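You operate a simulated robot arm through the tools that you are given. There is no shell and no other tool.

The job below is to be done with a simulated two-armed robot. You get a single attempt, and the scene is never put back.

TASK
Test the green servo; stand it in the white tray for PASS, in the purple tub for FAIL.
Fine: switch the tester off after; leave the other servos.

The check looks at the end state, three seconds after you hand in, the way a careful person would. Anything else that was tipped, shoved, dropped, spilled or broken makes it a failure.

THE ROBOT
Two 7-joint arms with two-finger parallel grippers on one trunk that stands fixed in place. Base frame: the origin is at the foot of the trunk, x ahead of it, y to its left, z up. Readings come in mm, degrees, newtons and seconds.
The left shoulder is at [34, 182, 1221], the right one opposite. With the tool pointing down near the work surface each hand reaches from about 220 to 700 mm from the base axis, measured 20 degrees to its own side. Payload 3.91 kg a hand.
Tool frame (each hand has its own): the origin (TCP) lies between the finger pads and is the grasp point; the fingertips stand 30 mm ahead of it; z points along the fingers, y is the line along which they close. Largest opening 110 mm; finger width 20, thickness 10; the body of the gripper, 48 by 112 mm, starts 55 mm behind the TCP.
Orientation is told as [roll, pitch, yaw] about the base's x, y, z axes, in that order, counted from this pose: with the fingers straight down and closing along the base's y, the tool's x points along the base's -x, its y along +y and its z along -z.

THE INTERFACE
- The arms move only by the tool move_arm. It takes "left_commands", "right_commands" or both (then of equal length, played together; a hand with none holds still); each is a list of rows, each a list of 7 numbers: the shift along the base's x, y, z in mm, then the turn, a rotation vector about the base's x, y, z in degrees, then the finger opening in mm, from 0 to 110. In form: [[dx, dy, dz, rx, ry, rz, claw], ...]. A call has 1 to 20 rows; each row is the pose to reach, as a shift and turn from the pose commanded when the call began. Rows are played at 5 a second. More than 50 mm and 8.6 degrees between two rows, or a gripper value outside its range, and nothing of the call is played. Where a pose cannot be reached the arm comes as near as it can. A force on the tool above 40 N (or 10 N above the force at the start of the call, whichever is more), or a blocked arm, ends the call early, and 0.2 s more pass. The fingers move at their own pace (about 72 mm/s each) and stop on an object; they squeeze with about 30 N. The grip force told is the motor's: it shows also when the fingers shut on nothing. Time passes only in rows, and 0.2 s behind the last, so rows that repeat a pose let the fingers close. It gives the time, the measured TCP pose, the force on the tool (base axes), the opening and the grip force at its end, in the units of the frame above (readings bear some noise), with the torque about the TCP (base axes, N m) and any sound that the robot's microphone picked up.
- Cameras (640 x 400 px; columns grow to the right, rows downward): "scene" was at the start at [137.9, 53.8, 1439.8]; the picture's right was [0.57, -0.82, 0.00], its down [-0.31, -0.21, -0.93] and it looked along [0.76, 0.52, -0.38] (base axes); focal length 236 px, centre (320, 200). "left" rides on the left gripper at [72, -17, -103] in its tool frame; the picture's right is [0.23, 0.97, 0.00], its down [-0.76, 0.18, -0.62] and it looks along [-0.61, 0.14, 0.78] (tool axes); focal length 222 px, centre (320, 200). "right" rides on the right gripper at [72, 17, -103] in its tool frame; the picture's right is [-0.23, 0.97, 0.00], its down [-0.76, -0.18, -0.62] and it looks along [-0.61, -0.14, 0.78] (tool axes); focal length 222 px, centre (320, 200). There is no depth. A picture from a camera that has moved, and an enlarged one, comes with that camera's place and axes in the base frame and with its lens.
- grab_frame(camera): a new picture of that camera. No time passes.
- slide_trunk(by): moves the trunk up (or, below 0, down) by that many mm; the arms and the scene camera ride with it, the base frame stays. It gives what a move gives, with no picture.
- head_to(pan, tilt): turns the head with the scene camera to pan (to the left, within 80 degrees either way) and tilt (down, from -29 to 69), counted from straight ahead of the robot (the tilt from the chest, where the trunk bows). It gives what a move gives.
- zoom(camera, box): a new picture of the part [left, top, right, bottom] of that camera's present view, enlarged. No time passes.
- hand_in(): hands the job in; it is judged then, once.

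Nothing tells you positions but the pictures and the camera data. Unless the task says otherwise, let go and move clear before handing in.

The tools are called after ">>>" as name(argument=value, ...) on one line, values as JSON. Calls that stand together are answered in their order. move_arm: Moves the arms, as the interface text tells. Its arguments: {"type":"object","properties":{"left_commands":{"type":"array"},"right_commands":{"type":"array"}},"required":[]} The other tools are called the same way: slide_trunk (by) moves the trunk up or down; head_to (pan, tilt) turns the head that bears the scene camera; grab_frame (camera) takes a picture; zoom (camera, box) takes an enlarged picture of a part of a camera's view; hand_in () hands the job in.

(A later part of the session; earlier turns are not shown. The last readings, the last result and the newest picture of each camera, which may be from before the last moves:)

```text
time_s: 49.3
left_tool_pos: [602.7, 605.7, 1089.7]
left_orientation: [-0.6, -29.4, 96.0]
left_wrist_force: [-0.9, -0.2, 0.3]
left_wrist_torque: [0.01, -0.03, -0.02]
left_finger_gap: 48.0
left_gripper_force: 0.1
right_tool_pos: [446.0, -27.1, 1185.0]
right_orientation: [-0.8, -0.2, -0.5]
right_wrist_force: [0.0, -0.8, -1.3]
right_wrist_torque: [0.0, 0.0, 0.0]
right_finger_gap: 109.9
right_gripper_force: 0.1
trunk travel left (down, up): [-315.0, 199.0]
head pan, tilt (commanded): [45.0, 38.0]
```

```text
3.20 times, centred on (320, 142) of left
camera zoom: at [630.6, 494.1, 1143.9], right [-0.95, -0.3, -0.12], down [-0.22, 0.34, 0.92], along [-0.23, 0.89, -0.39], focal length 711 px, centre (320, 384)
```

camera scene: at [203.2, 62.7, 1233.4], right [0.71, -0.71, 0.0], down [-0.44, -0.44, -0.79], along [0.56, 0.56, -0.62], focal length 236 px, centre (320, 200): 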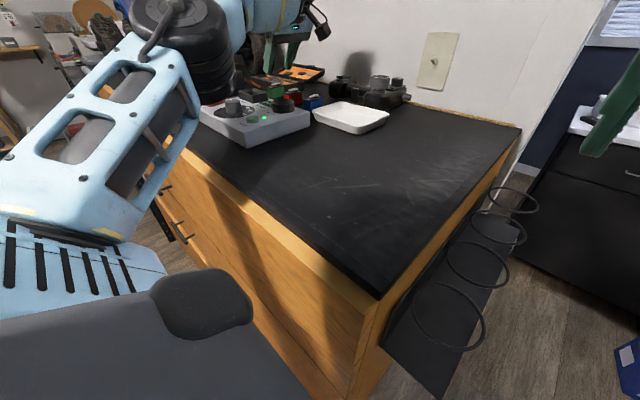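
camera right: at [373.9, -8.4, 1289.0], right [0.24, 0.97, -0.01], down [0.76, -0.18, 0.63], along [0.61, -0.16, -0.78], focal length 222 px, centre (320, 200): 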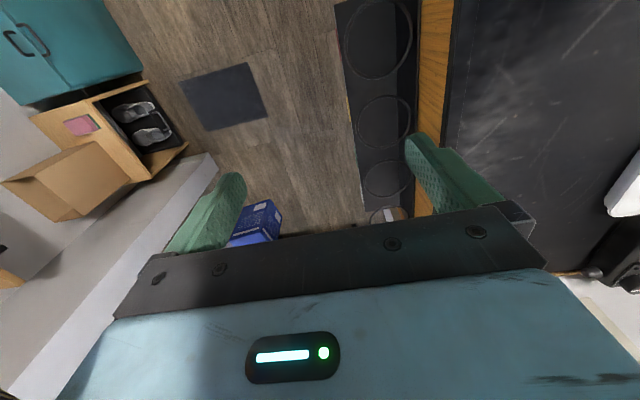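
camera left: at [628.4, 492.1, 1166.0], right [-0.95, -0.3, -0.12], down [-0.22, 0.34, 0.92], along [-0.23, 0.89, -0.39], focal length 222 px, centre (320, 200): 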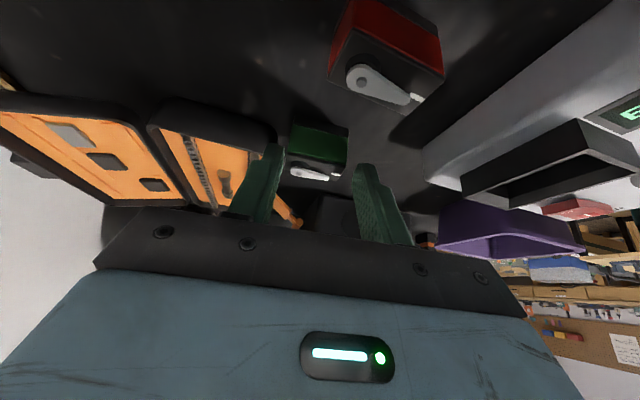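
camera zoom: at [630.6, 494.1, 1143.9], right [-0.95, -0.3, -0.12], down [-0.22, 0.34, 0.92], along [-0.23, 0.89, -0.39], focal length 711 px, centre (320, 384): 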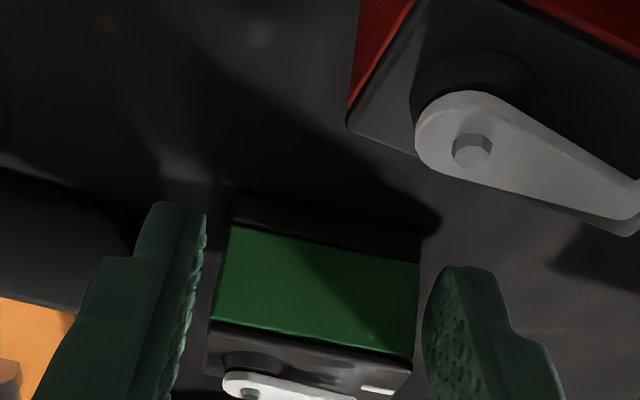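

Centred and clear. Closing, then sliding the servo about 36 mm toward me.

>>> move_arm(left_commands=[[0, 0, 0, 0, 0, 0, 30], [0, 0, 0, 0, 0, 0, 30], [0, 0, 0, 0, 0, 0, 30], [0, 0, 0, 0, 0, 0, 30]])

>>> move_arm(left_commands=[[-4, 0, 0, 0, 0, 0, 30], [-9, 0, 0, 0, 0, 0, 30], [-15, 0, 0, 0, 0, 0, 30], [-21, 0, 0, 0, 0, 0, 30], [-27, 0, 0, 0, 0, 0, 30], [-33, 0, 0, 0, 0, 0, 30], [-37, 0, 0, 0, 0, 0, 30], [-37, 0, 0, 0, 0, 0, 30]])

>>> grab_frame(camera="left")

>>> zoom(camera="left", box=[220, 80, 420, 205])

>>> zoom(camera="scene", box=[200, 40, 360, 140])

```text
time_s: 50.3
left_tool_pos: [602.3, 605.8, 1088.5]
left_orientation: [-0.6, -29.5, 96.1]
left_wrist_force: [1.1, 0.7, 1.3]
left_wrist_torque: [0.05, 0.05, -0.02]
left_finger_gap: 40.9
left_gripper_force: 29.8
right_tool_pos: [446.0, -25.1, 1184.7]
right_orientation: [-0.8, -0.4, -0.4]
right_wrist_force: [0.5, -0.4, -0.4]
right_wrist_torque: [-0.01, 0.01, -0.04]
right_finger_gap: 110.2
right_gripper_force: 0.0
trunk travel left (down, up): [-315.0, 199.0]
head pan, tilt (commanded): [45.0, 38.0]
```

```text
time_s: 52.1
left_tool_pos: [564.4, 606.0, 1089.6]
left_orientation: [-0.5, -29.2, 96.2]
left_wrist_force: [-0.4, 0.1, 0.2]
left_wrist_torque: [0.0, 0.04, -0.01]
left_finger_gap: 40.8
left_gripper_force: 29.6
right_tool_pos: [445.9, -26.8, 1184.5]
right_orientation: [-0.9, -0.3, -0.5]
right_wrist_force: [0.1, -0.2, 1.1]
right_wrist_torque: [0.01, 0.02, -0.02]
right_finger_gap: 110.0
right_gripper_force: 0.1
trunk travel left (down, up): [-315.0, 199.0]
head pan, tilt (commanded): [45.0, 38.0]
```

```text
taken
camera left: at [592.5, 494.1, 1144.1], right [-0.95, -0.3, -0.12], down [-0.22, 0.34, 0.92], along [-0.23, 0.89, -0.39], focal length 222 px, centre (320, 200)
```

left: 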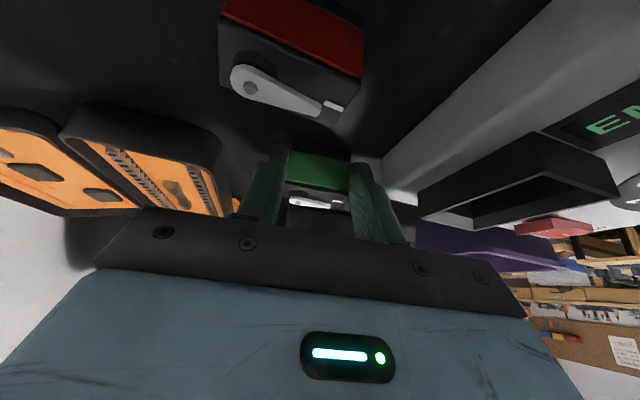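

```text
3.20 times, centred on (320, 142) of left
camera zoom: at [592.5, 494.1, 1144.1], right [-0.95, -0.3, -0.12], down [-0.22, 0.34, 0.92], along [-0.23, 0.89, -0.39], focal length 711 px, centre (320, 384)
```

zoom: 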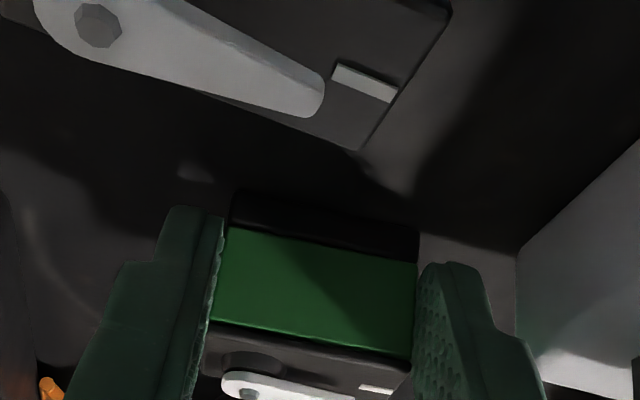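

```text
4.00 times, centred on (280, 90) of scene
camera zoom: at [202.7, 62.2, 1233.5], right [0.71, -0.71, 0.0], down [-0.44, -0.44, -0.79], along [0.56, 0.56, -0.62], focal length 944 px, centre (480, 640)
```

zoom: 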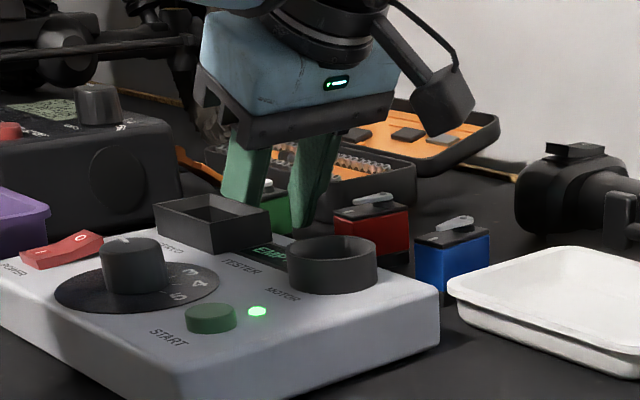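

The servo slid along cleanly and stands free of the case at about (565, 628). I'll open, move to grip it centrally (10 mm further in y, slightly higher), and close again.

>>> move_arm(left_commands=[[0, 0, 0, 0, 0, 0, 50], [0, 0, 0, 0, 0, 0, 50], [0, 4, 3, 0, 0, 0, 50], [0, 8, 5, 0, 0, 0, 50], [0, 10.5, 6, 0, 0, 0, 50], [0, 10.5, 6, 0, 0, 0, 50]])

>>> zoom(camera="left", box=[220, 80, 420, 205])

```text
time_s: 53.5
left_tool_pos: [564.6, 616.0, 1095.4]
left_orientation: [-0.7, -29.5, 96.1]
left_wrist_force: [0.2, 0.0, 0.2]
left_wrist_torque: [-0.02, 0.0, 0.0]
left_finger_gap: 49.8
left_gripper_force: 0.0
right_tool_pos: [447.3, -27.0, 1185.1]
right_orientation: [-0.8, -0.2, -0.5]
right_wrist_force: [0.4, -0.2, -1.0]
right_wrist_torque: [0.01, 0.0, -0.02]
right_finger_gap: 110.0
right_gripper_force: 0.1
trunk travel left (down, up): [-315.0, 199.0]
head pan, tilt (commanded): [45.0, 38.0]
```

```text
3.20 times, centred on (320, 142) of left
camera zoom: at [592.1, 504.6, 1150.2], right [-0.95, -0.3, -0.12], down [-0.22, 0.34, 0.92], along [-0.23, 0.89, -0.39], focal length 711 px, centre (320, 384)
```

zoom: 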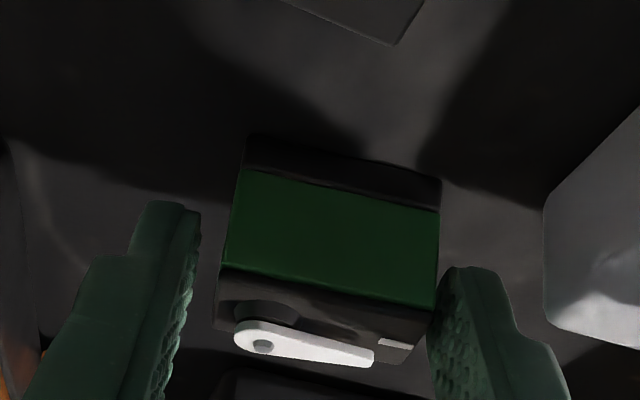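

Good central position; a 1.5 mm correction in x, then close.

>>> move_arm(left_commands=[[-1.5, 0, 0, 0, 0, 0, 50], [-1.5, 0, 0, 0, 0, 0, 40], [-1.5, 0, 0, 0, 0, 0, 28], [-1.5, 0, 0, 0, 0, 0, 28], [-1.5, 0, 0, 0, 0, 0, 28]])

>>> move_arm(left_commands=[[0, 0, 3, 0, 0, 0, 28], [0, 0, 6, 0, 0, 0, 28], [0, 0, 10, 0, 0, 0, 28], [0, 0, 14, 0, 0, 0, 28], [0, 0, 14, 0, 0, 0, 28]])

>>> zoom(camera="left", box=[220, 80, 420, 205])

>>> zoom(camera="scene", box=[200, 40, 360, 140])

```text
time_s: 54.7
left_tool_pos: [563.1, 617.1, 1094.8]
left_orientation: [-0.5, -29.3, 96.1]
left_wrist_force: [-0.5, -0.1, 0.2]
left_wrist_torque: [0.02, 0.04, 0.0]
left_finger_gap: 40.8
left_gripper_force: 30.1
right_tool_pos: [445.4, -27.2, 1184.6]
right_orientation: [-0.8, -0.3, -0.5]
right_wrist_force: [1.0, 0.6, 0.2]
right_wrist_torque: [0.0, 0.01, -0.01]
right_finger_gap: 110.0
right_gripper_force: 0.1
trunk travel left (down, up): [-315.0, 199.0]
head pan, tilt (commanded): [45.0, 38.0]
```

```text
time_s: 55.9
left_tool_pos: [564.7, 617.3, 1109.3]
left_orientation: [-0.7, -29.5, 96.1]
left_wrist_force: [0.3, 0.1, -0.6]
left_wrist_torque: [-0.01, 0.03, -0.01]
left_finger_gap: 41.1
left_gripper_force: 30.3
right_tool_pos: [445.6, -26.9, 1184.3]
right_orientation: [-0.7, -0.3, -0.5]
right_wrist_force: [-0.1, 0.1, -0.6]
right_wrist_torque: [0.01, 0.01, -0.02]
right_finger_gap: 110.0
right_gripper_force: 0.1
trunk travel left (down, up): [-315.0, 199.0]
head pan, tilt (commanded): [45.0, 38.0]
```

```text
3.20 times, centred on (320, 142) of left
camera zoom: at [592.2, 505.4, 1164.2], right [-0.95, -0.3, -0.12], down [-0.22, 0.34, 0.92], along [-0.23, 0.89, -0.38], focal length 711 px, centre (320, 384)
```

zoom: 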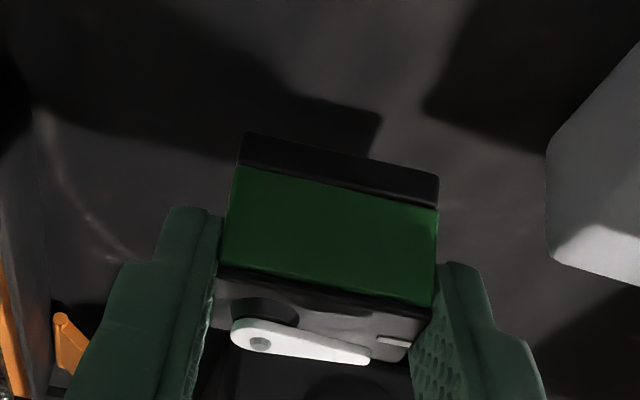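

```text
4.00 times, centred on (280, 90) of scene
camera zoom: at [202.8, 62.4, 1233.5], right [0.71, -0.71, 0.0], down [-0.44, -0.44, -0.79], along [0.56, 0.56, -0.62], focal length 944 px, centre (480, 640)
```

zoom: 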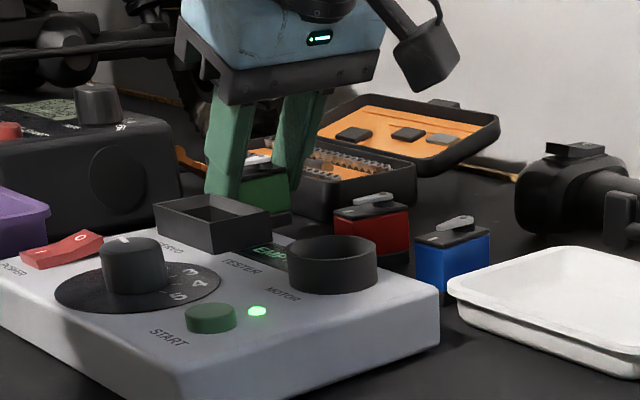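

The servo is held firmly and hanging level. Now I'll raise it, bring it back and turn it about 96° so its long side lines up with the SERVO socket, staying above the rim.

>>> move_arm(left_commands=[[-8, -6, 15, 0, 0, 0, 28], [-20, -15, 32, 0, 0, 0, 28], [-33, -30, 46, 0, 0, 0, 28], [-38, -33, 46, 0, 0, -8, 28], [-43, -36, 46, 0, 0, -16, 28], [-48, -39, 46, 0, 0, -24, 28], [-53, -42, 46, 0, 0, -32, 28], [-58, -45, 46, 0, 0, -40, 28], [-63, -48, 46, 0, 0, -48, 28], [-68, -50, 46, 0, 0, -56, 28], [-73, -52, 46, 0, 0, -64, 28], [-78, -54, 46, 0, 0, -72, 28], [-82, -54.5, 43, 0, 0, -80, 28], [-85, -54.5, 40, 0, 0, -88, 28], [-85, -54.5, 40, 0, 0, -96, 28], [-85, -54.5, 40, 0, 0, -96, 28], [-85, -54.5, 40, 0, 0, -96, 28]])

>>> grab_frame(camera="left")

>>> grab_frame(camera="scene")

>>> zoom(camera="left", box=[220, 80, 420, 205])

```text
time_s: 59.5
left_tool_pos: [485.8, 549.9, 1149.7]
left_orientation: [-0.2, -29.2, -0.8]
left_wrist_force: [-0.5, -0.4, -0.6]
left_wrist_torque: [0.03, 0.01, -0.03]
left_finger_gap: 41.3
left_gripper_force: 29.4
left hand out of reach, approached as far as the arm can: row 15, 16
right_tool_pos: [445.5, -26.8, 1184.6]
right_orientation: [-0.6, -0.3, -0.5]
right_wrist_force: [-0.3, -1.1, 0.4]
right_wrist_torque: [0.0, -0.03, 0.0]
right_finger_gap: 109.8
right_gripper_force: 0.0
trunk travel left (down, up): [-315.0, 199.0]
head pan, tilt (commanded): [45.0, 38.0]
```

```text
taken
camera left: at [371.0, 535.7, 1204.5], right [-0.18, 0.98, -0.11], down [0.36, 0.18, 0.92], along [0.91, 0.13, -0.39], focal length 222 px, centre (320, 200)
```

left: 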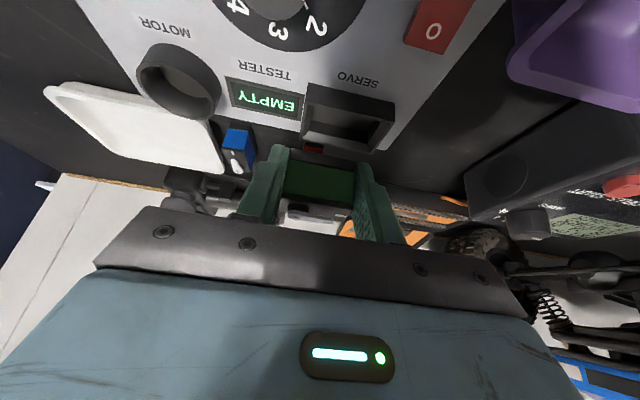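

```text
taken
camera scene: at [202.4, 61.2, 1233.6], right [0.71, -0.71, 0.0], down [-0.44, -0.43, -0.79], along [0.56, 0.56, -0.61], focal length 236 px, centre (320, 200)
```

scene: 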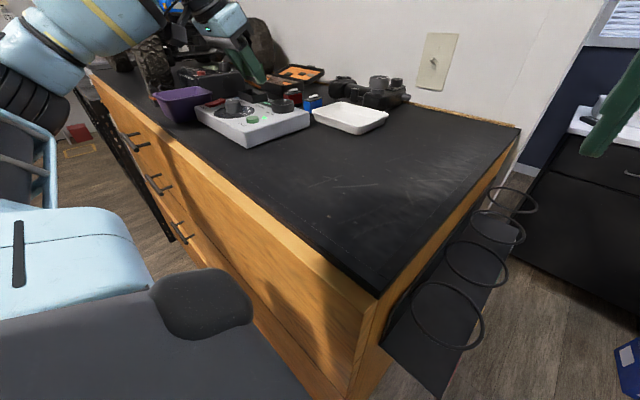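

```text
3.20 times, centred on (320, 142) of left
camera zoom: at [371.0, 535.7, 1204.5], right [-0.18, 0.98, -0.11], down [0.36, 0.18, 0.92], along [0.91, 0.13, -0.39], focal length 711 px, centre (320, 384)
```

zoom: 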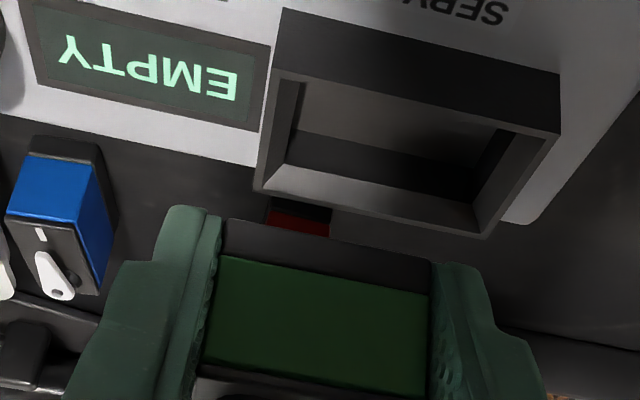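

The hand is over the socket, but the servo now sits higher between the pads than before, so something may have nudged it during the turn. I'll inspect closely before continuing.

>>> zoom(camera="scene", box=[200, 40, 360, 140])

>>> zoom(camera="left", box=[240, 130, 400, 230])

>>> zoom(camera="scene", box=[220, 50, 300, 100])

```text
4.00 times, centred on (280, 90) of scene
camera zoom: at [202.4, 61.2, 1233.6], right [0.71, -0.71, 0.0], down [-0.44, -0.43, -0.79], along [0.56, 0.56, -0.61], focal length 944 px, centre (480, 640)
```

zoom: 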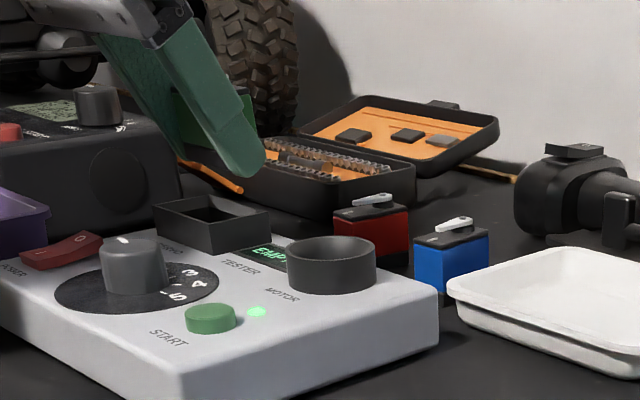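

```text
4.00 times, centred on (320, 180) of left
camera zoom: at [371.0, 535.7, 1204.5], right [-0.18, 0.98, -0.11], down [0.36, 0.18, 0.92], along [0.91, 0.13, -0.39], focal length 888 px, centre (320, 280)
```

zoom: 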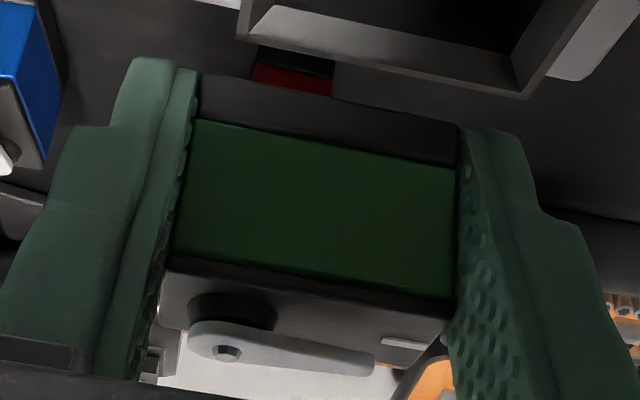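

```text
8.00 times, centred on (260, 75) of scene
camera zoom: at [202.4, 61.2, 1233.6], right [0.71, -0.71, 0.0], down [-0.44, -0.43, -0.79], along [0.56, 0.56, -0.61], focal length 1888 px, centre (800, 1200)
```

zoom: 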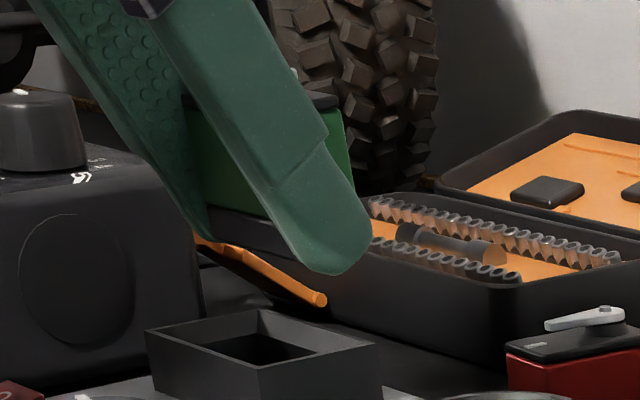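

The servo's base apparently caught the socket's far wall while turning; it rode up about 15 mm in the grip, is still level, and the tester hasn't moved. This hold is too high for insertion, so I'll carry it to the open bench to the right of the tester, set it down and regrip it across its width.

>>> move_arm(left_commands=[[0, -15, 15, 0, 0, 0, 28], [-5, -45, 25, 0, 0, 0, 28], [-12, -80, 25, 0, 0, 0, 28], [-18, -115, 25, 0, 0, 0, 28], [-25, -150, 25, 0, 0, 0, 28], [-32, -185, 25, 0, 0, 0, 28], [-38, -210, 21, 0, 0, 0, 28], [-38, -217, 21, 0, 0, 0, 28], [-38, -217, 21, 0, 0, 0, 28]])

>>> grab_frame(camera="left")

>>> grab_frame(camera="scene")

```text
time_s: 61.5
left_tool_pos: [440.3, 345.2, 1170.4]
left_orientation: [-0.6, -29.4, 0.1]
left_wrist_force: [0.5, 0.0, -1.4]
left_wrist_torque: [-0.02, 0.02, -0.01]
left_finger_gap: 41.4
left_gripper_force: 30.4
right_tool_pos: [445.3, -26.8, 1185.8]
right_orientation: [-0.8, -0.3, -0.5]
right_wrist_force: [-0.5, 0.2, -0.9]
right_wrist_torque: [-0.02, -0.02, 0.03]
right_finger_gap: 110.0
right_gripper_force: 0.1
trunk travel left (down, up): [-315.0, 199.0]
head pan, tilt (commanded): [45.0, 38.0]
```

```text
taken
camera left: at [325.5, 328.5, 1224.8], right [-0.19, 0.97, -0.12], down [0.36, 0.18, 0.92], along [0.91, 0.14, -0.38], focal length 222 px, centre (320, 200)
```

left: 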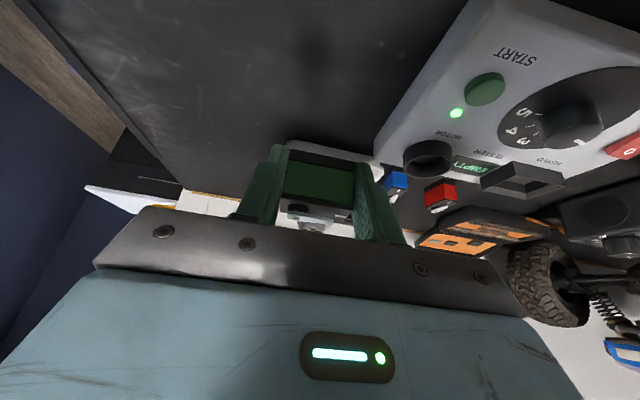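

```text
taken
camera scene: at [202.7, 62.3, 1233.5], right [0.71, -0.71, 0.0], down [-0.44, -0.44, -0.79], along [0.56, 0.56, -0.62], focal length 236 px, centre (320, 200)
```

scene: 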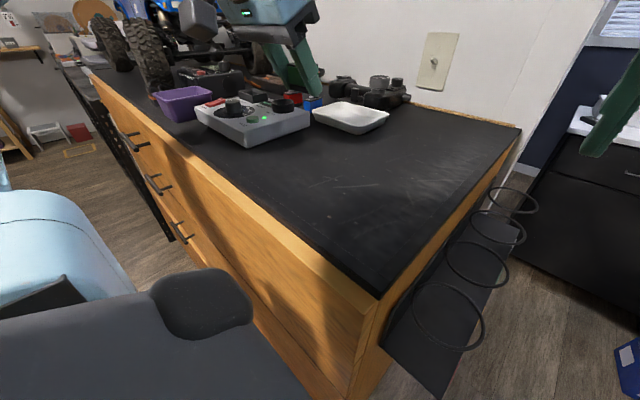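

The servo is over open bench right of the tester. I'll lower it gently until it touches.

>>> move_arm(left_commands=[[0, 0, -25, 0, 0, 0, 28], [0, 0, -50, 0, 0, 0, 28], [0, 0, -68, 0, 0, 0, 28], [0, 0, -74, 0, 0, 0, 28], [0, 0, -78, 0, 0, 0, 28], [0, 0, -81, 0, 0, 0, 28], [0, 0, -83, 0, 0, 0, 28]])

>>> zoom(camera="left", box=[220, 80, 420, 205])

>>> zoom(camera="scene", box=[230, 40, 390, 140])

```text
time_s: 63.1
left_tool_pos: [439.8, 345.2, 1087.5]
left_orientation: [-0.6, -29.2, 0.1]
left_wrist_force: [-0.3, 0.1, 0.5]
left_wrist_torque: [0.02, 0.01, 0.02]
left_finger_gap: 41.3
left_gripper_force: 30.1
right_tool_pos: [446.2, -26.1, 1185.2]
right_orientation: [-0.8, -0.3, -0.5]
right_wrist_force: [0.5, 0.2, 0.0]
right_wrist_torque: [0.0, 0.01, 0.03]
right_finger_gap: 109.8
right_gripper_force: 0.1
trunk travel left (down, up): [-315.0, 199.0]
head pan, tilt (commanded): [45.0, 38.0]
```

```text
3.20 times, centred on (320, 142) of left
camera zoom: at [325.3, 328.8, 1141.2], right [-0.19, 0.97, -0.12], down [0.36, 0.18, 0.91], along [0.91, 0.14, -0.39], focal length 711 px, centre (320, 384)
```

zoom: 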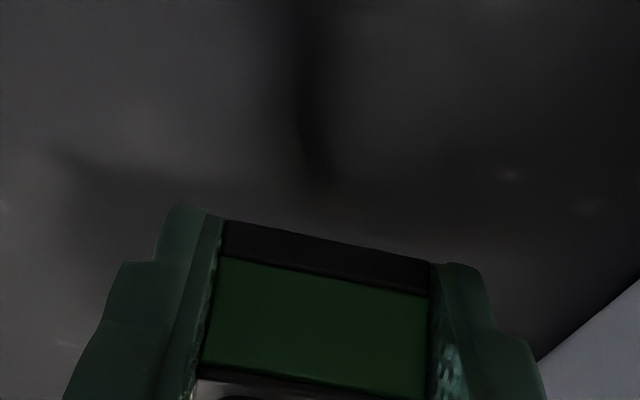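

```text
4.00 times, centred on (310, 90) of scene
camera zoom: at [202.8, 62.4, 1233.5], right [0.71, -0.71, 0.0], down [-0.44, -0.44, -0.79], along [0.56, 0.56, -0.62], focal length 944 px, centre (360, 640)
```

zoom: 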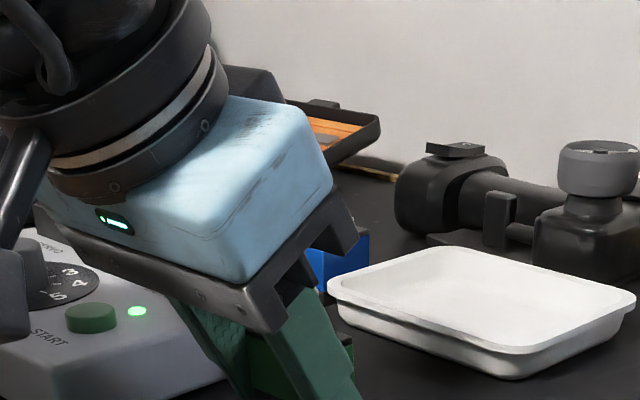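

Not touching yet; a few more millimetres down.

>>> move_arm(left_commands=[[0, 0, -1.5, 0, 0, 0, 28], [0, 0, -3, 0, 0, 0, 28], [0, 0, -4.5, 0, 0, 0, 28], [0, 0, -6, 0, 0, 0, 28]])

```text
time_s: 64.1
left_tool_pos: [442.0, 344.1, 1083.2]
left_orientation: [-0.6, -29.4, 0.0]
left_wrist_force: [0.1, 0.3, -0.1]
left_wrist_torque: [0.03, 0.0, -0.02]
left_finger_gap: 41.5
left_gripper_force: 30.0
right_tool_pos: [445.8, -26.4, 1185.6]
right_orientation: [-0.8, -0.3, -0.5]
right_wrist_force: [0.7, 1.0, 0.0]
right_wrist_torque: [0.03, -0.01, 0.0]
right_finger_gap: 110.4
right_gripper_force: 0.0
trunk travel left (down, up): [-315.0, 199.0]
head pan, tilt (commanded): [45.0, 38.0]
```

>>> move_arm(left_commands=[[0, 0, -1, 0, 0, 0, 28], [0, 0, -2, 0, 0, 0, 28], [0, 0, -3, 0, 0, 0, 28], [0, 0, -4, 0, 0, 0, 28]])

>>> zoom(camera="left", box=[220, 80, 420, 205])

```text
time_s: 65.1
left_tool_pos: [441.4, 344.3, 1080.0]
left_orientation: [-0.3, -30.1, 0.0]
left_wrist_force: [3.1, 9.9, 33.6]
left_wrist_torque: [1.08, -0.34, -0.38]
left_finger_gap: 41.6
left_gripper_force: 30.4
right_tool_pos: [444.9, -26.8, 1187.0]
right_orientation: [-0.9, -0.4, -0.6]
right_wrist_force: [0.4, -0.9, -0.5]
right_wrist_torque: [0.01, 0.02, -0.01]
right_finger_gap: 109.9
right_gripper_force: 0.1
trunk travel left (down, up): [-315.0, 199.0]
head pan, tilt (commanded): [45.0, 38.0]
```

```text
3.20 times, centred on (320, 142) of left
camera zoom: at [325.6, 328.1, 1134.1], right [-0.19, 0.97, -0.12], down [0.35, 0.18, 0.92], along [0.92, 0.14, -0.37], focal length 711 px, centre (320, 384)
```

zoom: 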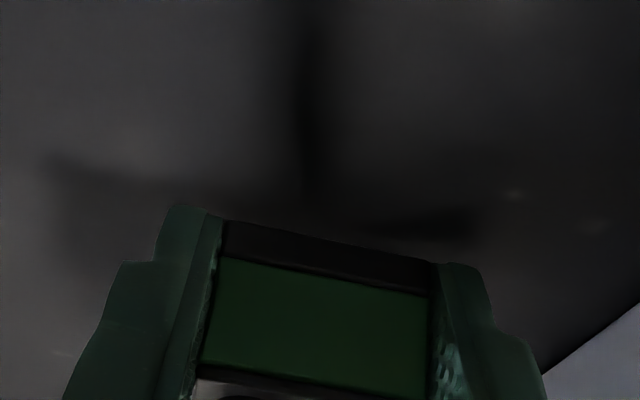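

Contact with the bench (33 N, mostly on the finger tip). I'll relieve the pressure and open the fingers to leave the servo standing.

>>> move_arm(left_commands=[[0, 0, 2, 0, 0, 0, 28], [0, 0, 3.5, 0, 0, 0, 28], [0, 0, 3.5, 0, 0, 0, 44], [0, 0, 3.5, 0, 0, 0, 56], [0, 0, 3.5, 0, 0, 0, 56]])

>>> zoom(camera="left", box=[220, 80, 420, 205])

>>> zoom(camera="scene", box=[230, 60, 390, 160])

```text
time_s: 66.3
left_tool_pos: [440.6, 341.2, 1081.1]
left_orientation: [-0.5, -29.5, -0.2]
left_wrist_force: [9.2, -13.0, 20.2]
left_wrist_torque: [0.08, -0.39, -0.39]
left_finger_gap: 49.1
left_gripper_force: 0.1
right_tool_pos: [446.6, -29.0, 1185.5]
right_orientation: [-0.7, -0.3, -0.5]
right_wrist_force: [-0.9, 0.3, 0.2]
right_wrist_torque: [-0.03, -0.04, -0.02]
right_finger_gap: 110.2
right_gripper_force: 0.1
trunk travel left (down, up): [-315.0, 199.0]
head pan, tilt (commanded): [45.0, 38.0]
```

```text
3.20 times, centred on (320, 142) of left
camera zoom: at [326.2, 325.0, 1135.6], right [-0.19, 0.97, -0.12], down [0.36, 0.18, 0.92], along [0.91, 0.13, -0.38], focal length 711 px, centre (320, 384)
```

zoom: 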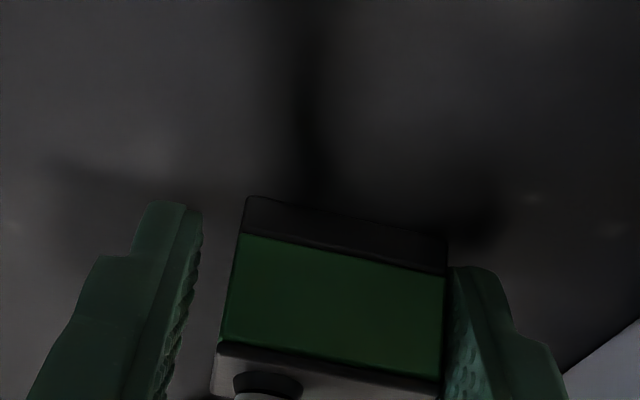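

```text
4.00 times, centred on (310, 110) of scene
camera zoom: at [202.8, 59.4, 1233.6], right [0.71, -0.71, 0.0], down [-0.44, -0.43, -0.79], along [0.56, 0.56, -0.61], focal length 944 px, centre (360, 560)
```

zoom: 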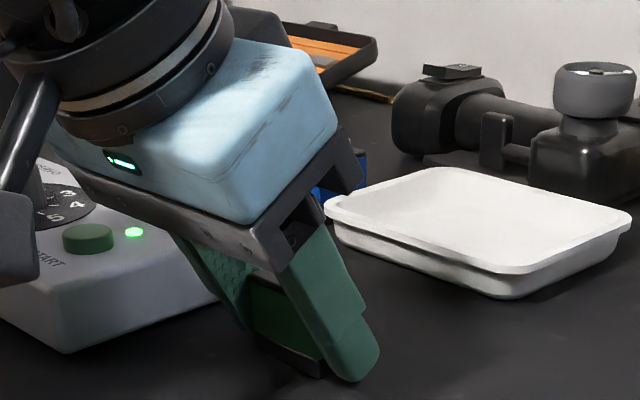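

A finger tip is still pressing the bench. I'll raise the hand straight up a few millimetres with the fingers opening wider.

>>> move_arm(left_commands=[[0, 0, 3, 0, 0, 0, 56], [0, 0, 6, 0, 0, 0, 58], [0, 0, 9, 0, 0, 0, 60], [0, 0, 9, 0, 0, 0, 60]])

>>> zoom(camera="left", box=[220, 80, 420, 205])

>>> zoom(camera="scene", box=[230, 60, 390, 160])

```text
time_s: 67.3
left_tool_pos: [440.3, 345.5, 1088.1]
left_orientation: [-0.5, -29.3, 0.1]
left_wrist_force: [-0.2, 0.3, 0.7]
left_wrist_torque: [0.02, 0.01, 0.01]
left_finger_gap: 59.7
left_gripper_force: 0.0
right_tool_pos: [446.1, -26.4, 1184.5]
right_orientation: [-0.8, -0.3, -0.5]
right_wrist_force: [0.2, 1.3, -0.6]
right_wrist_torque: [0.01, -0.03, 0.0]
right_finger_gap: 109.9
right_gripper_force: 0.0
trunk travel left (down, up): [-315.0, 199.0]
head pan, tilt (commanded): [45.0, 38.0]
```

```text
3.20 times, centred on (320, 142) of left
camera zoom: at [326.3, 329.0, 1143.2], right [-0.2, 0.97, -0.12], down [0.36, 0.18, 0.91], along [0.91, 0.14, -0.39], focal length 711 px, centre (320, 384)
```

zoom: 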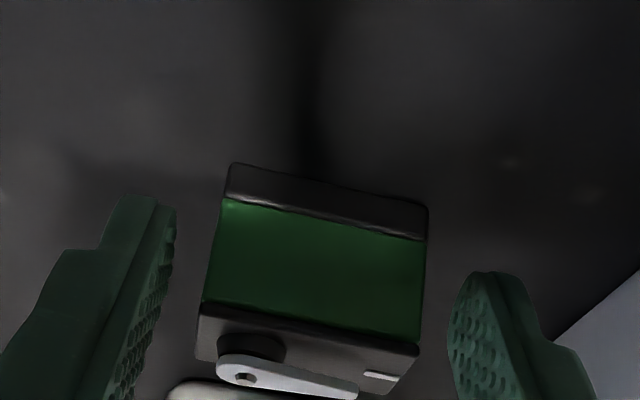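

```text
4.00 times, centred on (310, 110) of scene
camera zoom: at [202.9, 62.5, 1233.4], right [0.71, -0.71, 0.0], down [-0.44, -0.44, -0.79], along [0.56, 0.56, -0.62], focal length 944 px, centre (360, 560)
```

zoom: 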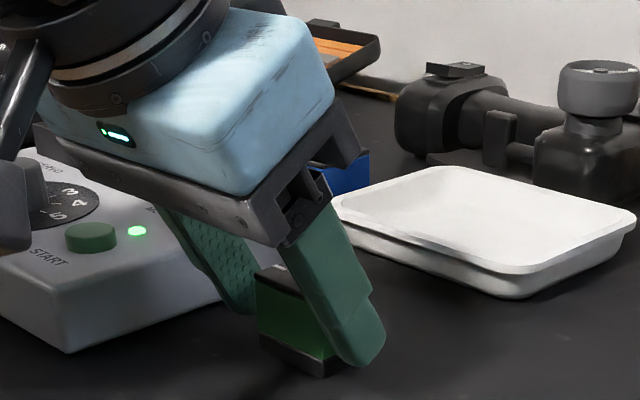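

The servo stands upright on the open bench. I'll rise clear, then turn to yaw 90° and remove the tilt to see whether that pose reaches the socket.

>>> move_arm(left_commands=[[0, 0, 25, 0, 0, 0, 60], [0, 0, 50, 0, 0, 0, 60], [0, 0, 75, 0, 0, 0, 60], [3, 10, 78, 0, 0, 8.2, 60], [6, 25, 78, 0, 0, 16.4, 60], [9, 40, 78, 0, 0, 24.6, 60], [12, 55, 78, 0, 0, 32.8, 60], [15, 70, 78, 0, 0, 41, 60], [18, 85, 78, 0, 0, 49.2, 60], [22, 100, 78, 0, 0, 57.4, 60], [26, 115, 78, 0, 0, 65.6, 60], [30, 130, 78, 0, 0, 73.8, 60], [34, 140, 78, 0, 0, 82, 60], [38, 150, 78, 0, 0, 90, 60], [38, 150, 78, 0, 0, 90, 60]])

>>> move_arm(left_commands=[[2, 8, 0, -7, 0, 0, 60], [4, 16, 0, -14, 0, 0, 60], [6, 24, 0, -21, 0, 0, 60], [8, 32, 0, -28, 0, 0, 60], [10, 45, 0, -29.5, 0, 0, 60], [12, 65, 0, -29.5, 0, 0, 60], [12, 65, 0, -29.5, 0, 0, 60]])

>>> grab_frame(camera="left")

>>> grab_frame(camera="scene")

```text
time_s: 70.5
left_tool_pos: [477.1, 493.8, 1167.8]
left_orientation: [-0.6, -29.3, 90.2]
left_wrist_force: [-0.1, -0.1, -0.6]
left_wrist_torque: [0.01, 0.05, -0.01]
left_finger_gap: 60.3
left_gripper_force: 0.1
right_tool_pos: [445.1, -26.3, 1185.2]
right_orientation: [-0.8, -0.3, -0.5]
right_wrist_force: [0.2, 0.0, 0.6]
right_wrist_torque: [0.02, 0.01, 0.01]
right_finger_gap: 110.1
right_gripper_force: 0.0
trunk travel left (down, up): [-315.0, 199.0]
head pan, tilt (commanded): [45.0, 38.0]
```

```text
time_s: 72.1
left_tool_pos: [490.8, 558.3, 1166.0]
left_orientation: [-0.6, 0.2, 90.1]
left_wrist_force: [-0.3, 0.3, -0.9]
left_wrist_torque: [0.0, 0.0, -0.01]
left_finger_gap: 59.7
left_gripper_force: 0.0
right_tool_pos: [445.6, -26.5, 1184.9]
right_orientation: [-0.9, -0.3, -0.5]
right_wrist_force: [-0.6, 0.2, -0.8]
right_wrist_torque: [-0.01, 0.03, 0.01]
right_finger_gap: 110.2
right_gripper_force: 0.2
trunk travel left (down, up): [-315.0, 199.0]
head pan, tilt (commanded): [45.0, 38.0]
```

```text
taken
camera left: at [506.2, 485.6, 1269.5], right [-0.97, -0.23, -0.01], down [-0.18, 0.76, 0.62], along [-0.14, 0.6, -0.78], focal length 222 px, centre (320, 200)
```

left: 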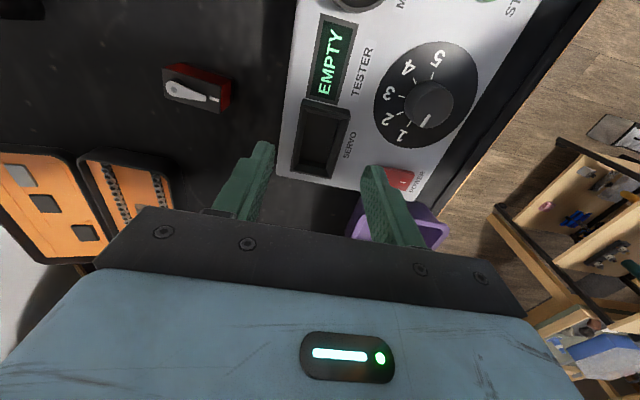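

```text
taken
camera scene: at [202.6, 62.0, 1233.5], right [0.71, -0.71, 0.0], down [-0.44, -0.43, -0.79], along [0.56, 0.56, -0.62], focal length 236 px, centre (320, 200)
```

scene: 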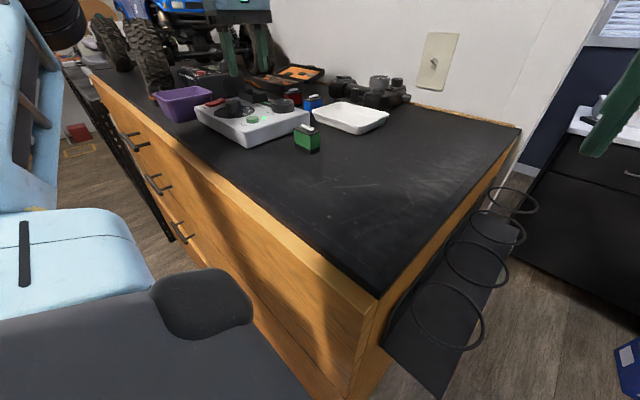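

Straight-down with yaw 90° reaches right over the SERVO socket. I'll take precise zooms of the socket from here, then go fetch the servo with this same orientation.

>>> zoom(camera="left", box=[260, 80, 420, 180])

>>> zoom(camera="scene", box=[190, 70, 350, 170])

```text
4.00 times, centred on (340, 130) of left
camera zoom: at [506.2, 485.6, 1269.5], right [-0.97, -0.23, -0.01], down [-0.18, 0.76, 0.62], along [-0.14, 0.6, -0.78], focal length 888 px, centre (240, 480)
```

zoom: 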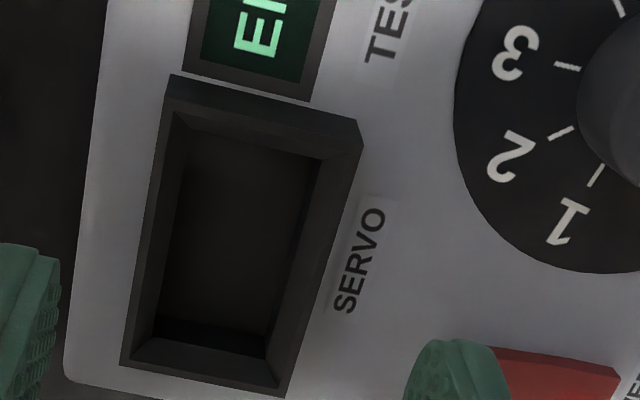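

```text
4.00 times, centred on (270, 120) of scene
camera zoom: at [202.6, 62.0, 1233.5], right [0.71, -0.71, 0.0], down [-0.44, -0.43, -0.79], along [0.56, 0.56, -0.62], focal length 944 px, centre (520, 520)
```

zoom: 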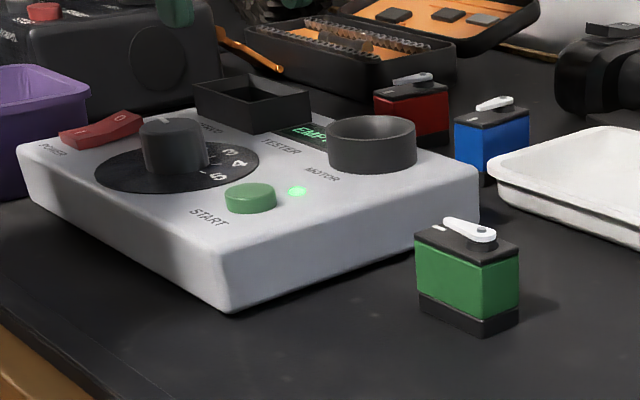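

The socket measures about 472–510 in x and 535–591 in y, rim near z 1100, floor near 1084, square to the base. Now I'll go above the green servo on the bench with yaw 90°.

>>> move_arm(left_commands=[[-5, -40, 0, 0, 0, 0, 60], [-10, -80, 0, 0, 0, 0, 60], [-15, -120, 0, 0, 0, 0, 60], [-20, -160, 0, 0, 0, 0, 60], [-25, -200, 0, 0, 0, 0, 60], [-25, -213, 0, 0, 0, 0, 60], [-25, -213, 0, 0, 0, 0, 60]])

>>> grab_frame(camera="left")

>>> zoom(camera="left", box=[240, 90, 400, 190])

>>> grab_frame(camera="scene")

```text
time_s: 73.7
left_tool_pos: [464.3, 349.4, 1166.1]
left_orientation: [-0.5, 0.1, 90.1]
left_wrist_force: [0.1, 0.1, 0.1]
left_wrist_torque: [-0.02, 0.0, -0.01]
left_finger_gap: 59.8
left_gripper_force: 0.1
right_tool_pos: [445.7, -26.7, 1184.7]
right_orientation: [-0.9, -0.4, -0.5]
right_wrist_force: [0.0, 0.2, -0.1]
right_wrist_torque: [0.03, 0.01, 0.01]
right_finger_gap: 110.2
right_gripper_force: 0.1
trunk travel left (down, up): [-315.0, 199.0]
head pan, tilt (commanded): [45.0, 38.0]
```

```text
taken
camera left: at [479.5, 276.2, 1269.5], right [-0.97, -0.23, -0.01], down [-0.18, 0.76, 0.62], along [-0.14, 0.6, -0.78], focal length 222 px, centre (320, 200)
```

left: 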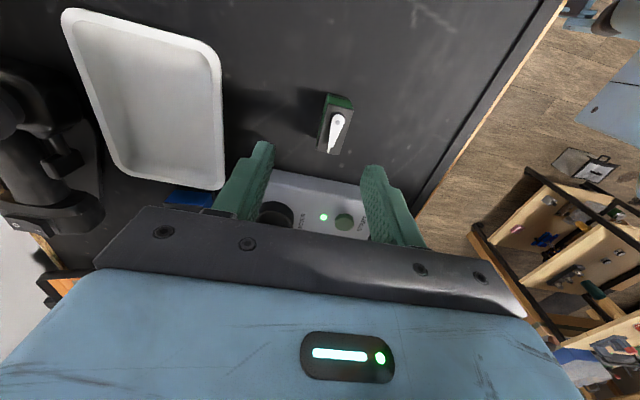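

```text
4.00 times, centred on (320, 140) of left
camera zoom: at [479.5, 276.2, 1269.5], right [-0.97, -0.23, -0.01], down [-0.18, 0.76, 0.62], along [-0.14, 0.6, -0.78], focal length 888 px, centre (320, 440)
```

zoom: 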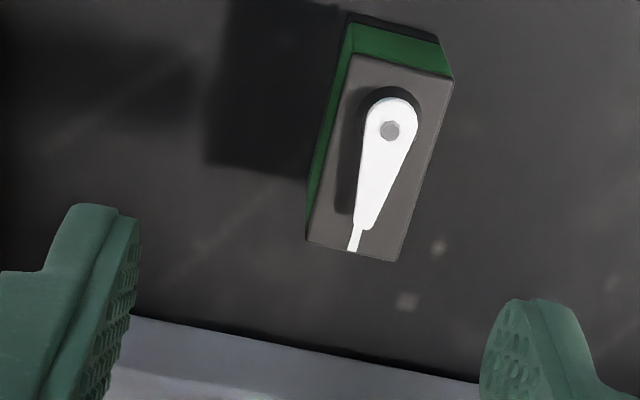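

```text
taken
camera scene: at [202.7, 62.2, 1233.5], right [0.71, -0.71, 0.0], down [-0.44, -0.44, -0.79], along [0.56, 0.56, -0.62], focal length 236 px, centre (320, 200)
```

scene: 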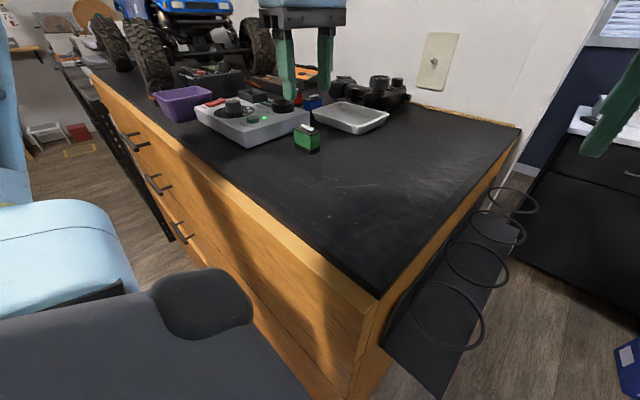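

The servo is at about (453, 344) with its long side along y. I'll move over it and descend with fingers at either side of its width.

>>> move_arm(left_commands=[[-6, -3, -15, 0, 0, 0, 50], [-11.3, -5.7, -30, 0, 0, 0, 50], [-11.3, -5.7, -45, 0, 0, 0, 46], [-11.3, -5.7, -52, 0, 0, 0, 46], [-11.3, -5.7, -52, 0, 0, 0, 46]])

>>> zoom(camera="left", box=[240, 110, 400, 210])

>>> zoom(camera="scene", box=[230, 70, 390, 170])

```text
time_s: 74.9
left_tool_pos: [453.9, 342.1, 1113.8]
left_orientation: [-0.5, 0.1, 90.0]
left_wrist_force: [0.1, -0.3, -0.1]
left_wrist_torque: [0.0, -0.02, 0.0]
left_finger_gap: 46.0
left_gripper_force: 0.0
right_tool_pos: [446.8, -24.9, 1185.0]
right_orientation: [-0.9, -0.3, -0.5]
right_wrist_force: [0.0, 0.0, -0.6]
right_wrist_torque: [0.0, -0.01, 0.03]
right_finger_gap: 109.7
right_gripper_force: 0.1
trunk travel left (down, up): [-315.0, 199.0]
head pan, tilt (commanded): [45.0, 38.0]
```

```text
4.00 times, centred on (320, 160) of left
camera zoom: at [470.0, 269.1, 1218.3], right [-0.97, -0.23, -0.01], down [-0.18, 0.76, 0.62], along [-0.14, 0.6, -0.78], focal length 888 px, centre (320, 360)
```

zoom: 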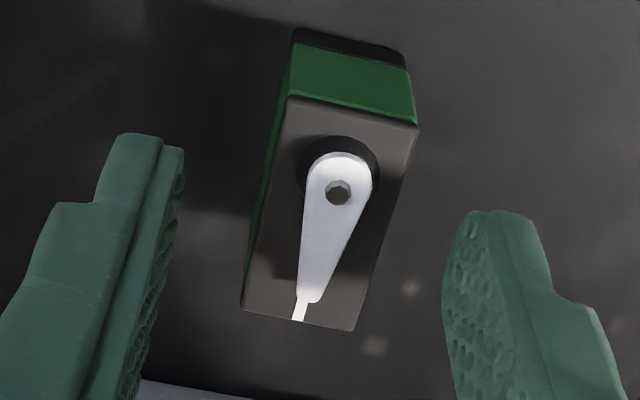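

```text
4.00 times, centred on (310, 120) of scene
camera zoom: at [202.8, 62.3, 1233.5], right [0.71, -0.71, 0.0], down [-0.44, -0.44, -0.79], along [0.56, 0.56, -0.62], focal length 944 px, centre (360, 520)
```

zoom: 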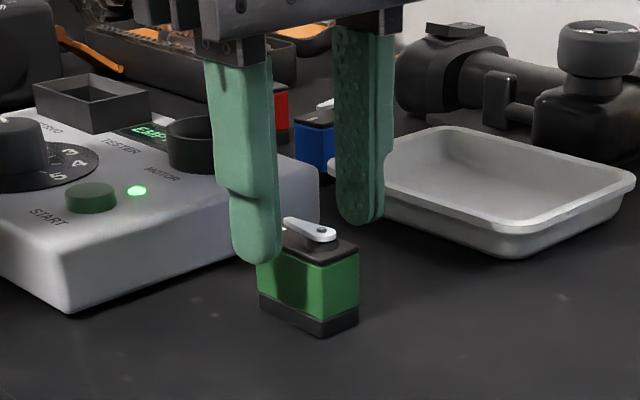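

Well centred. Down another 15 mm, then close on the width.

>>> move_arm(left_commands=[[-1, 0, -5, 0, 0, 0, 44], [-1, 0, -10, 0, 0, 0, 44], [-1, 0, -15, 0, 0, 0, 44], [-1, 0, -15, 0, 0, 0, 44], [-1, 0, -15, 0, 0, 0, 26], [-1, 0, -15, 0, 0, 0, 8], [-1, 0, -15, 0, 0, 0, 8], [-1, 0, -15, 0, 0, 0, 8]])

>>> zoom(camera="left", box=[240, 110, 400, 210])

>>> zoom(camera="scene", box=[230, 70, 390, 170])

```text
time_s: 76.7
left_tool_pos: [453.5, 340.6, 1099.6]
left_orientation: [-0.5, 0.1, 90.1]
left_wrist_force: [-0.1, -1.0, -0.7]
left_wrist_torque: [0.0, 0.02, 0.0]
left_finger_gap: 21.0
left_gripper_force: 30.3
right_tool_pos: [446.1, -27.0, 1183.8]
right_orientation: [-0.8, -0.3, -0.5]
right_wrist_force: [0.4, 0.2, 0.4]
right_wrist_torque: [0.02, 0.0, -0.01]
right_finger_gap: 109.9
right_gripper_force: 0.0
trunk travel left (down, up): [-315.0, 199.0]
head pan, tilt (commanded): [45.0, 38.0]
```

```text
4.00 times, centred on (320, 160) of left
camera zoom: at [469.0, 268.8, 1203.4], right [-0.97, -0.23, -0.01], down [-0.18, 0.76, 0.62], along [-0.14, 0.6, -0.78], focal length 888 px, centre (320, 360)
```

zoom: 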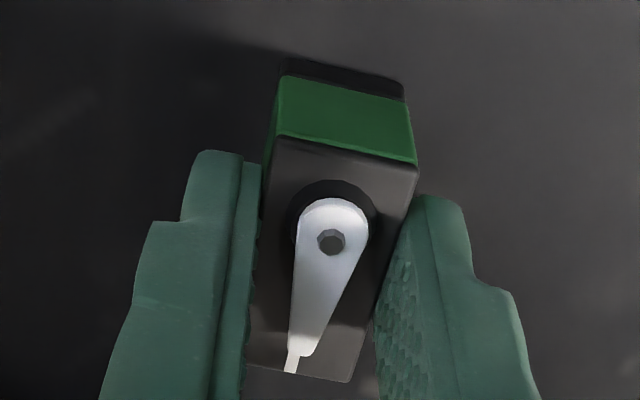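

```text
4.00 times, centred on (310, 120) of scene
camera zoom: at [202.8, 62.3, 1233.5], right [0.71, -0.71, 0.0], down [-0.44, -0.44, -0.79], along [0.56, 0.56, -0.62], focal length 944 px, centre (360, 520)
```

zoom: 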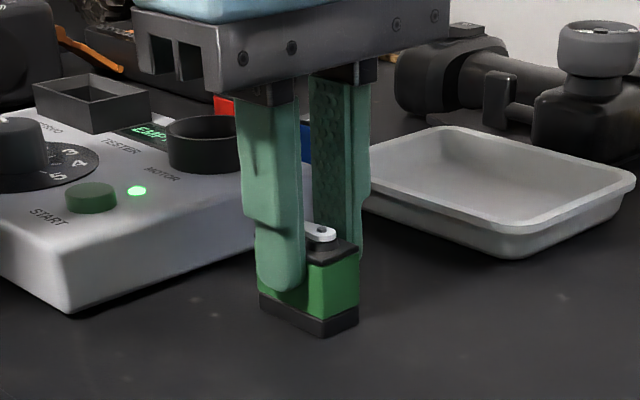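

Firm grip at 21 mm across the width, tool straight down. Now I'll lift it high above the tester's parts and carry it over the SERVO socket.

>>> move_arm(left_commands=[[0, 0, 8, 0, 0, 0, 8], [0, 0, 25, 0, 0, 0, 8], [0, 0, 50, 0, 0, 0, 8], [0, 5, 70, 0, 0, 0, 8], [6, 40, 70, 0, 0, 0, 8], [13, 75, 70, 0, 0, 0, 8], [20, 110, 70, 0, 0, 0, 8], [26, 145, 70, 0, 0, 0, 8], [32, 180, 70, 0, 0, 0, 8], [36, 205, 70, 0, 0, 0, 8], [38, 220, 70, 0, 0, 0, 8], [38, 220, 70, 0, 0, 0, 8], [38, 220, 70, 0, 0, 0, 8]])

>>> grab_frame(camera="left")

>>> zoom(camera="left", box=[240, 80, 400, 180])

>>> zoom(camera="scene", box=[190, 50, 350, 150])

```text
time_s: 79.5
left_tool_pos: [492.8, 560.4, 1169.1]
left_orientation: [-0.5, 0.1, 90.0]
left_wrist_force: [-0.6, -0.3, -0.9]
left_wrist_torque: [-0.01, 0.0, 0.02]
left_finger_gap: 21.1
left_gripper_force: 30.5
right_tool_pos: [446.6, -25.8, 1185.5]
right_orientation: [-0.8, -0.3, -0.5]
right_wrist_force: [-0.1, 0.1, -0.5]
right_wrist_torque: [0.0, 0.0, 0.0]
right_finger_gap: 109.9
right_gripper_force: 0.0
trunk travel left (down, up): [-315.0, 199.0]
head pan, tilt (commanded): [45.0, 38.0]
```

```text
taken
camera left: at [507.2, 486.5, 1272.9], right [-0.97, -0.23, -0.01], down [-0.18, 0.76, 0.62], along [-0.14, 0.61, -0.78], focal length 222 px, centre (320, 200)
```

left: 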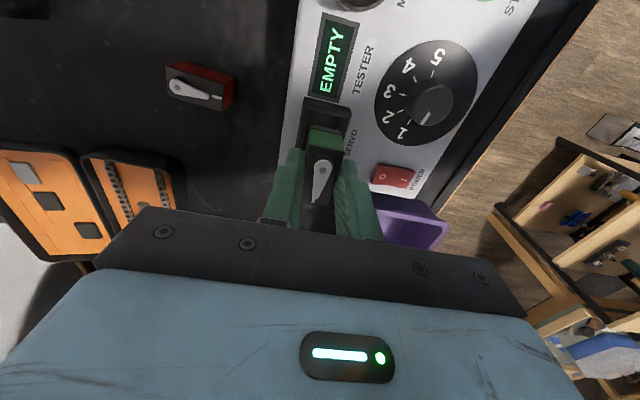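

```text
4.00 times, centred on (320, 130) of left
camera zoom: at [507.2, 486.5, 1272.9], right [-0.97, -0.23, -0.01], down [-0.18, 0.76, 0.62], along [-0.14, 0.61, -0.78], focal length 888 px, centre (320, 480)
```

zoom: 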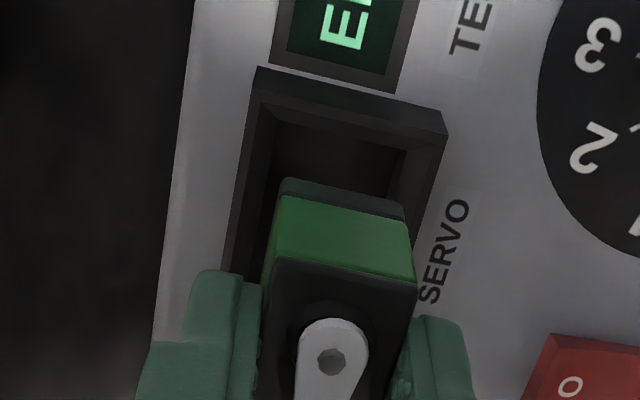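

```text
4.00 times, centred on (270, 100) of scene
camera zoom: at [202.9, 62.4, 1233.5], right [0.71, -0.71, 0.0], down [-0.44, -0.44, -0.79], along [0.56, 0.56, -0.62], focal length 944 px, centre (520, 600)
```

zoom: 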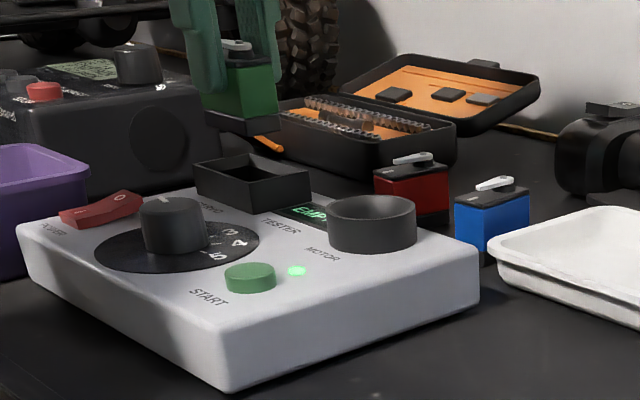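

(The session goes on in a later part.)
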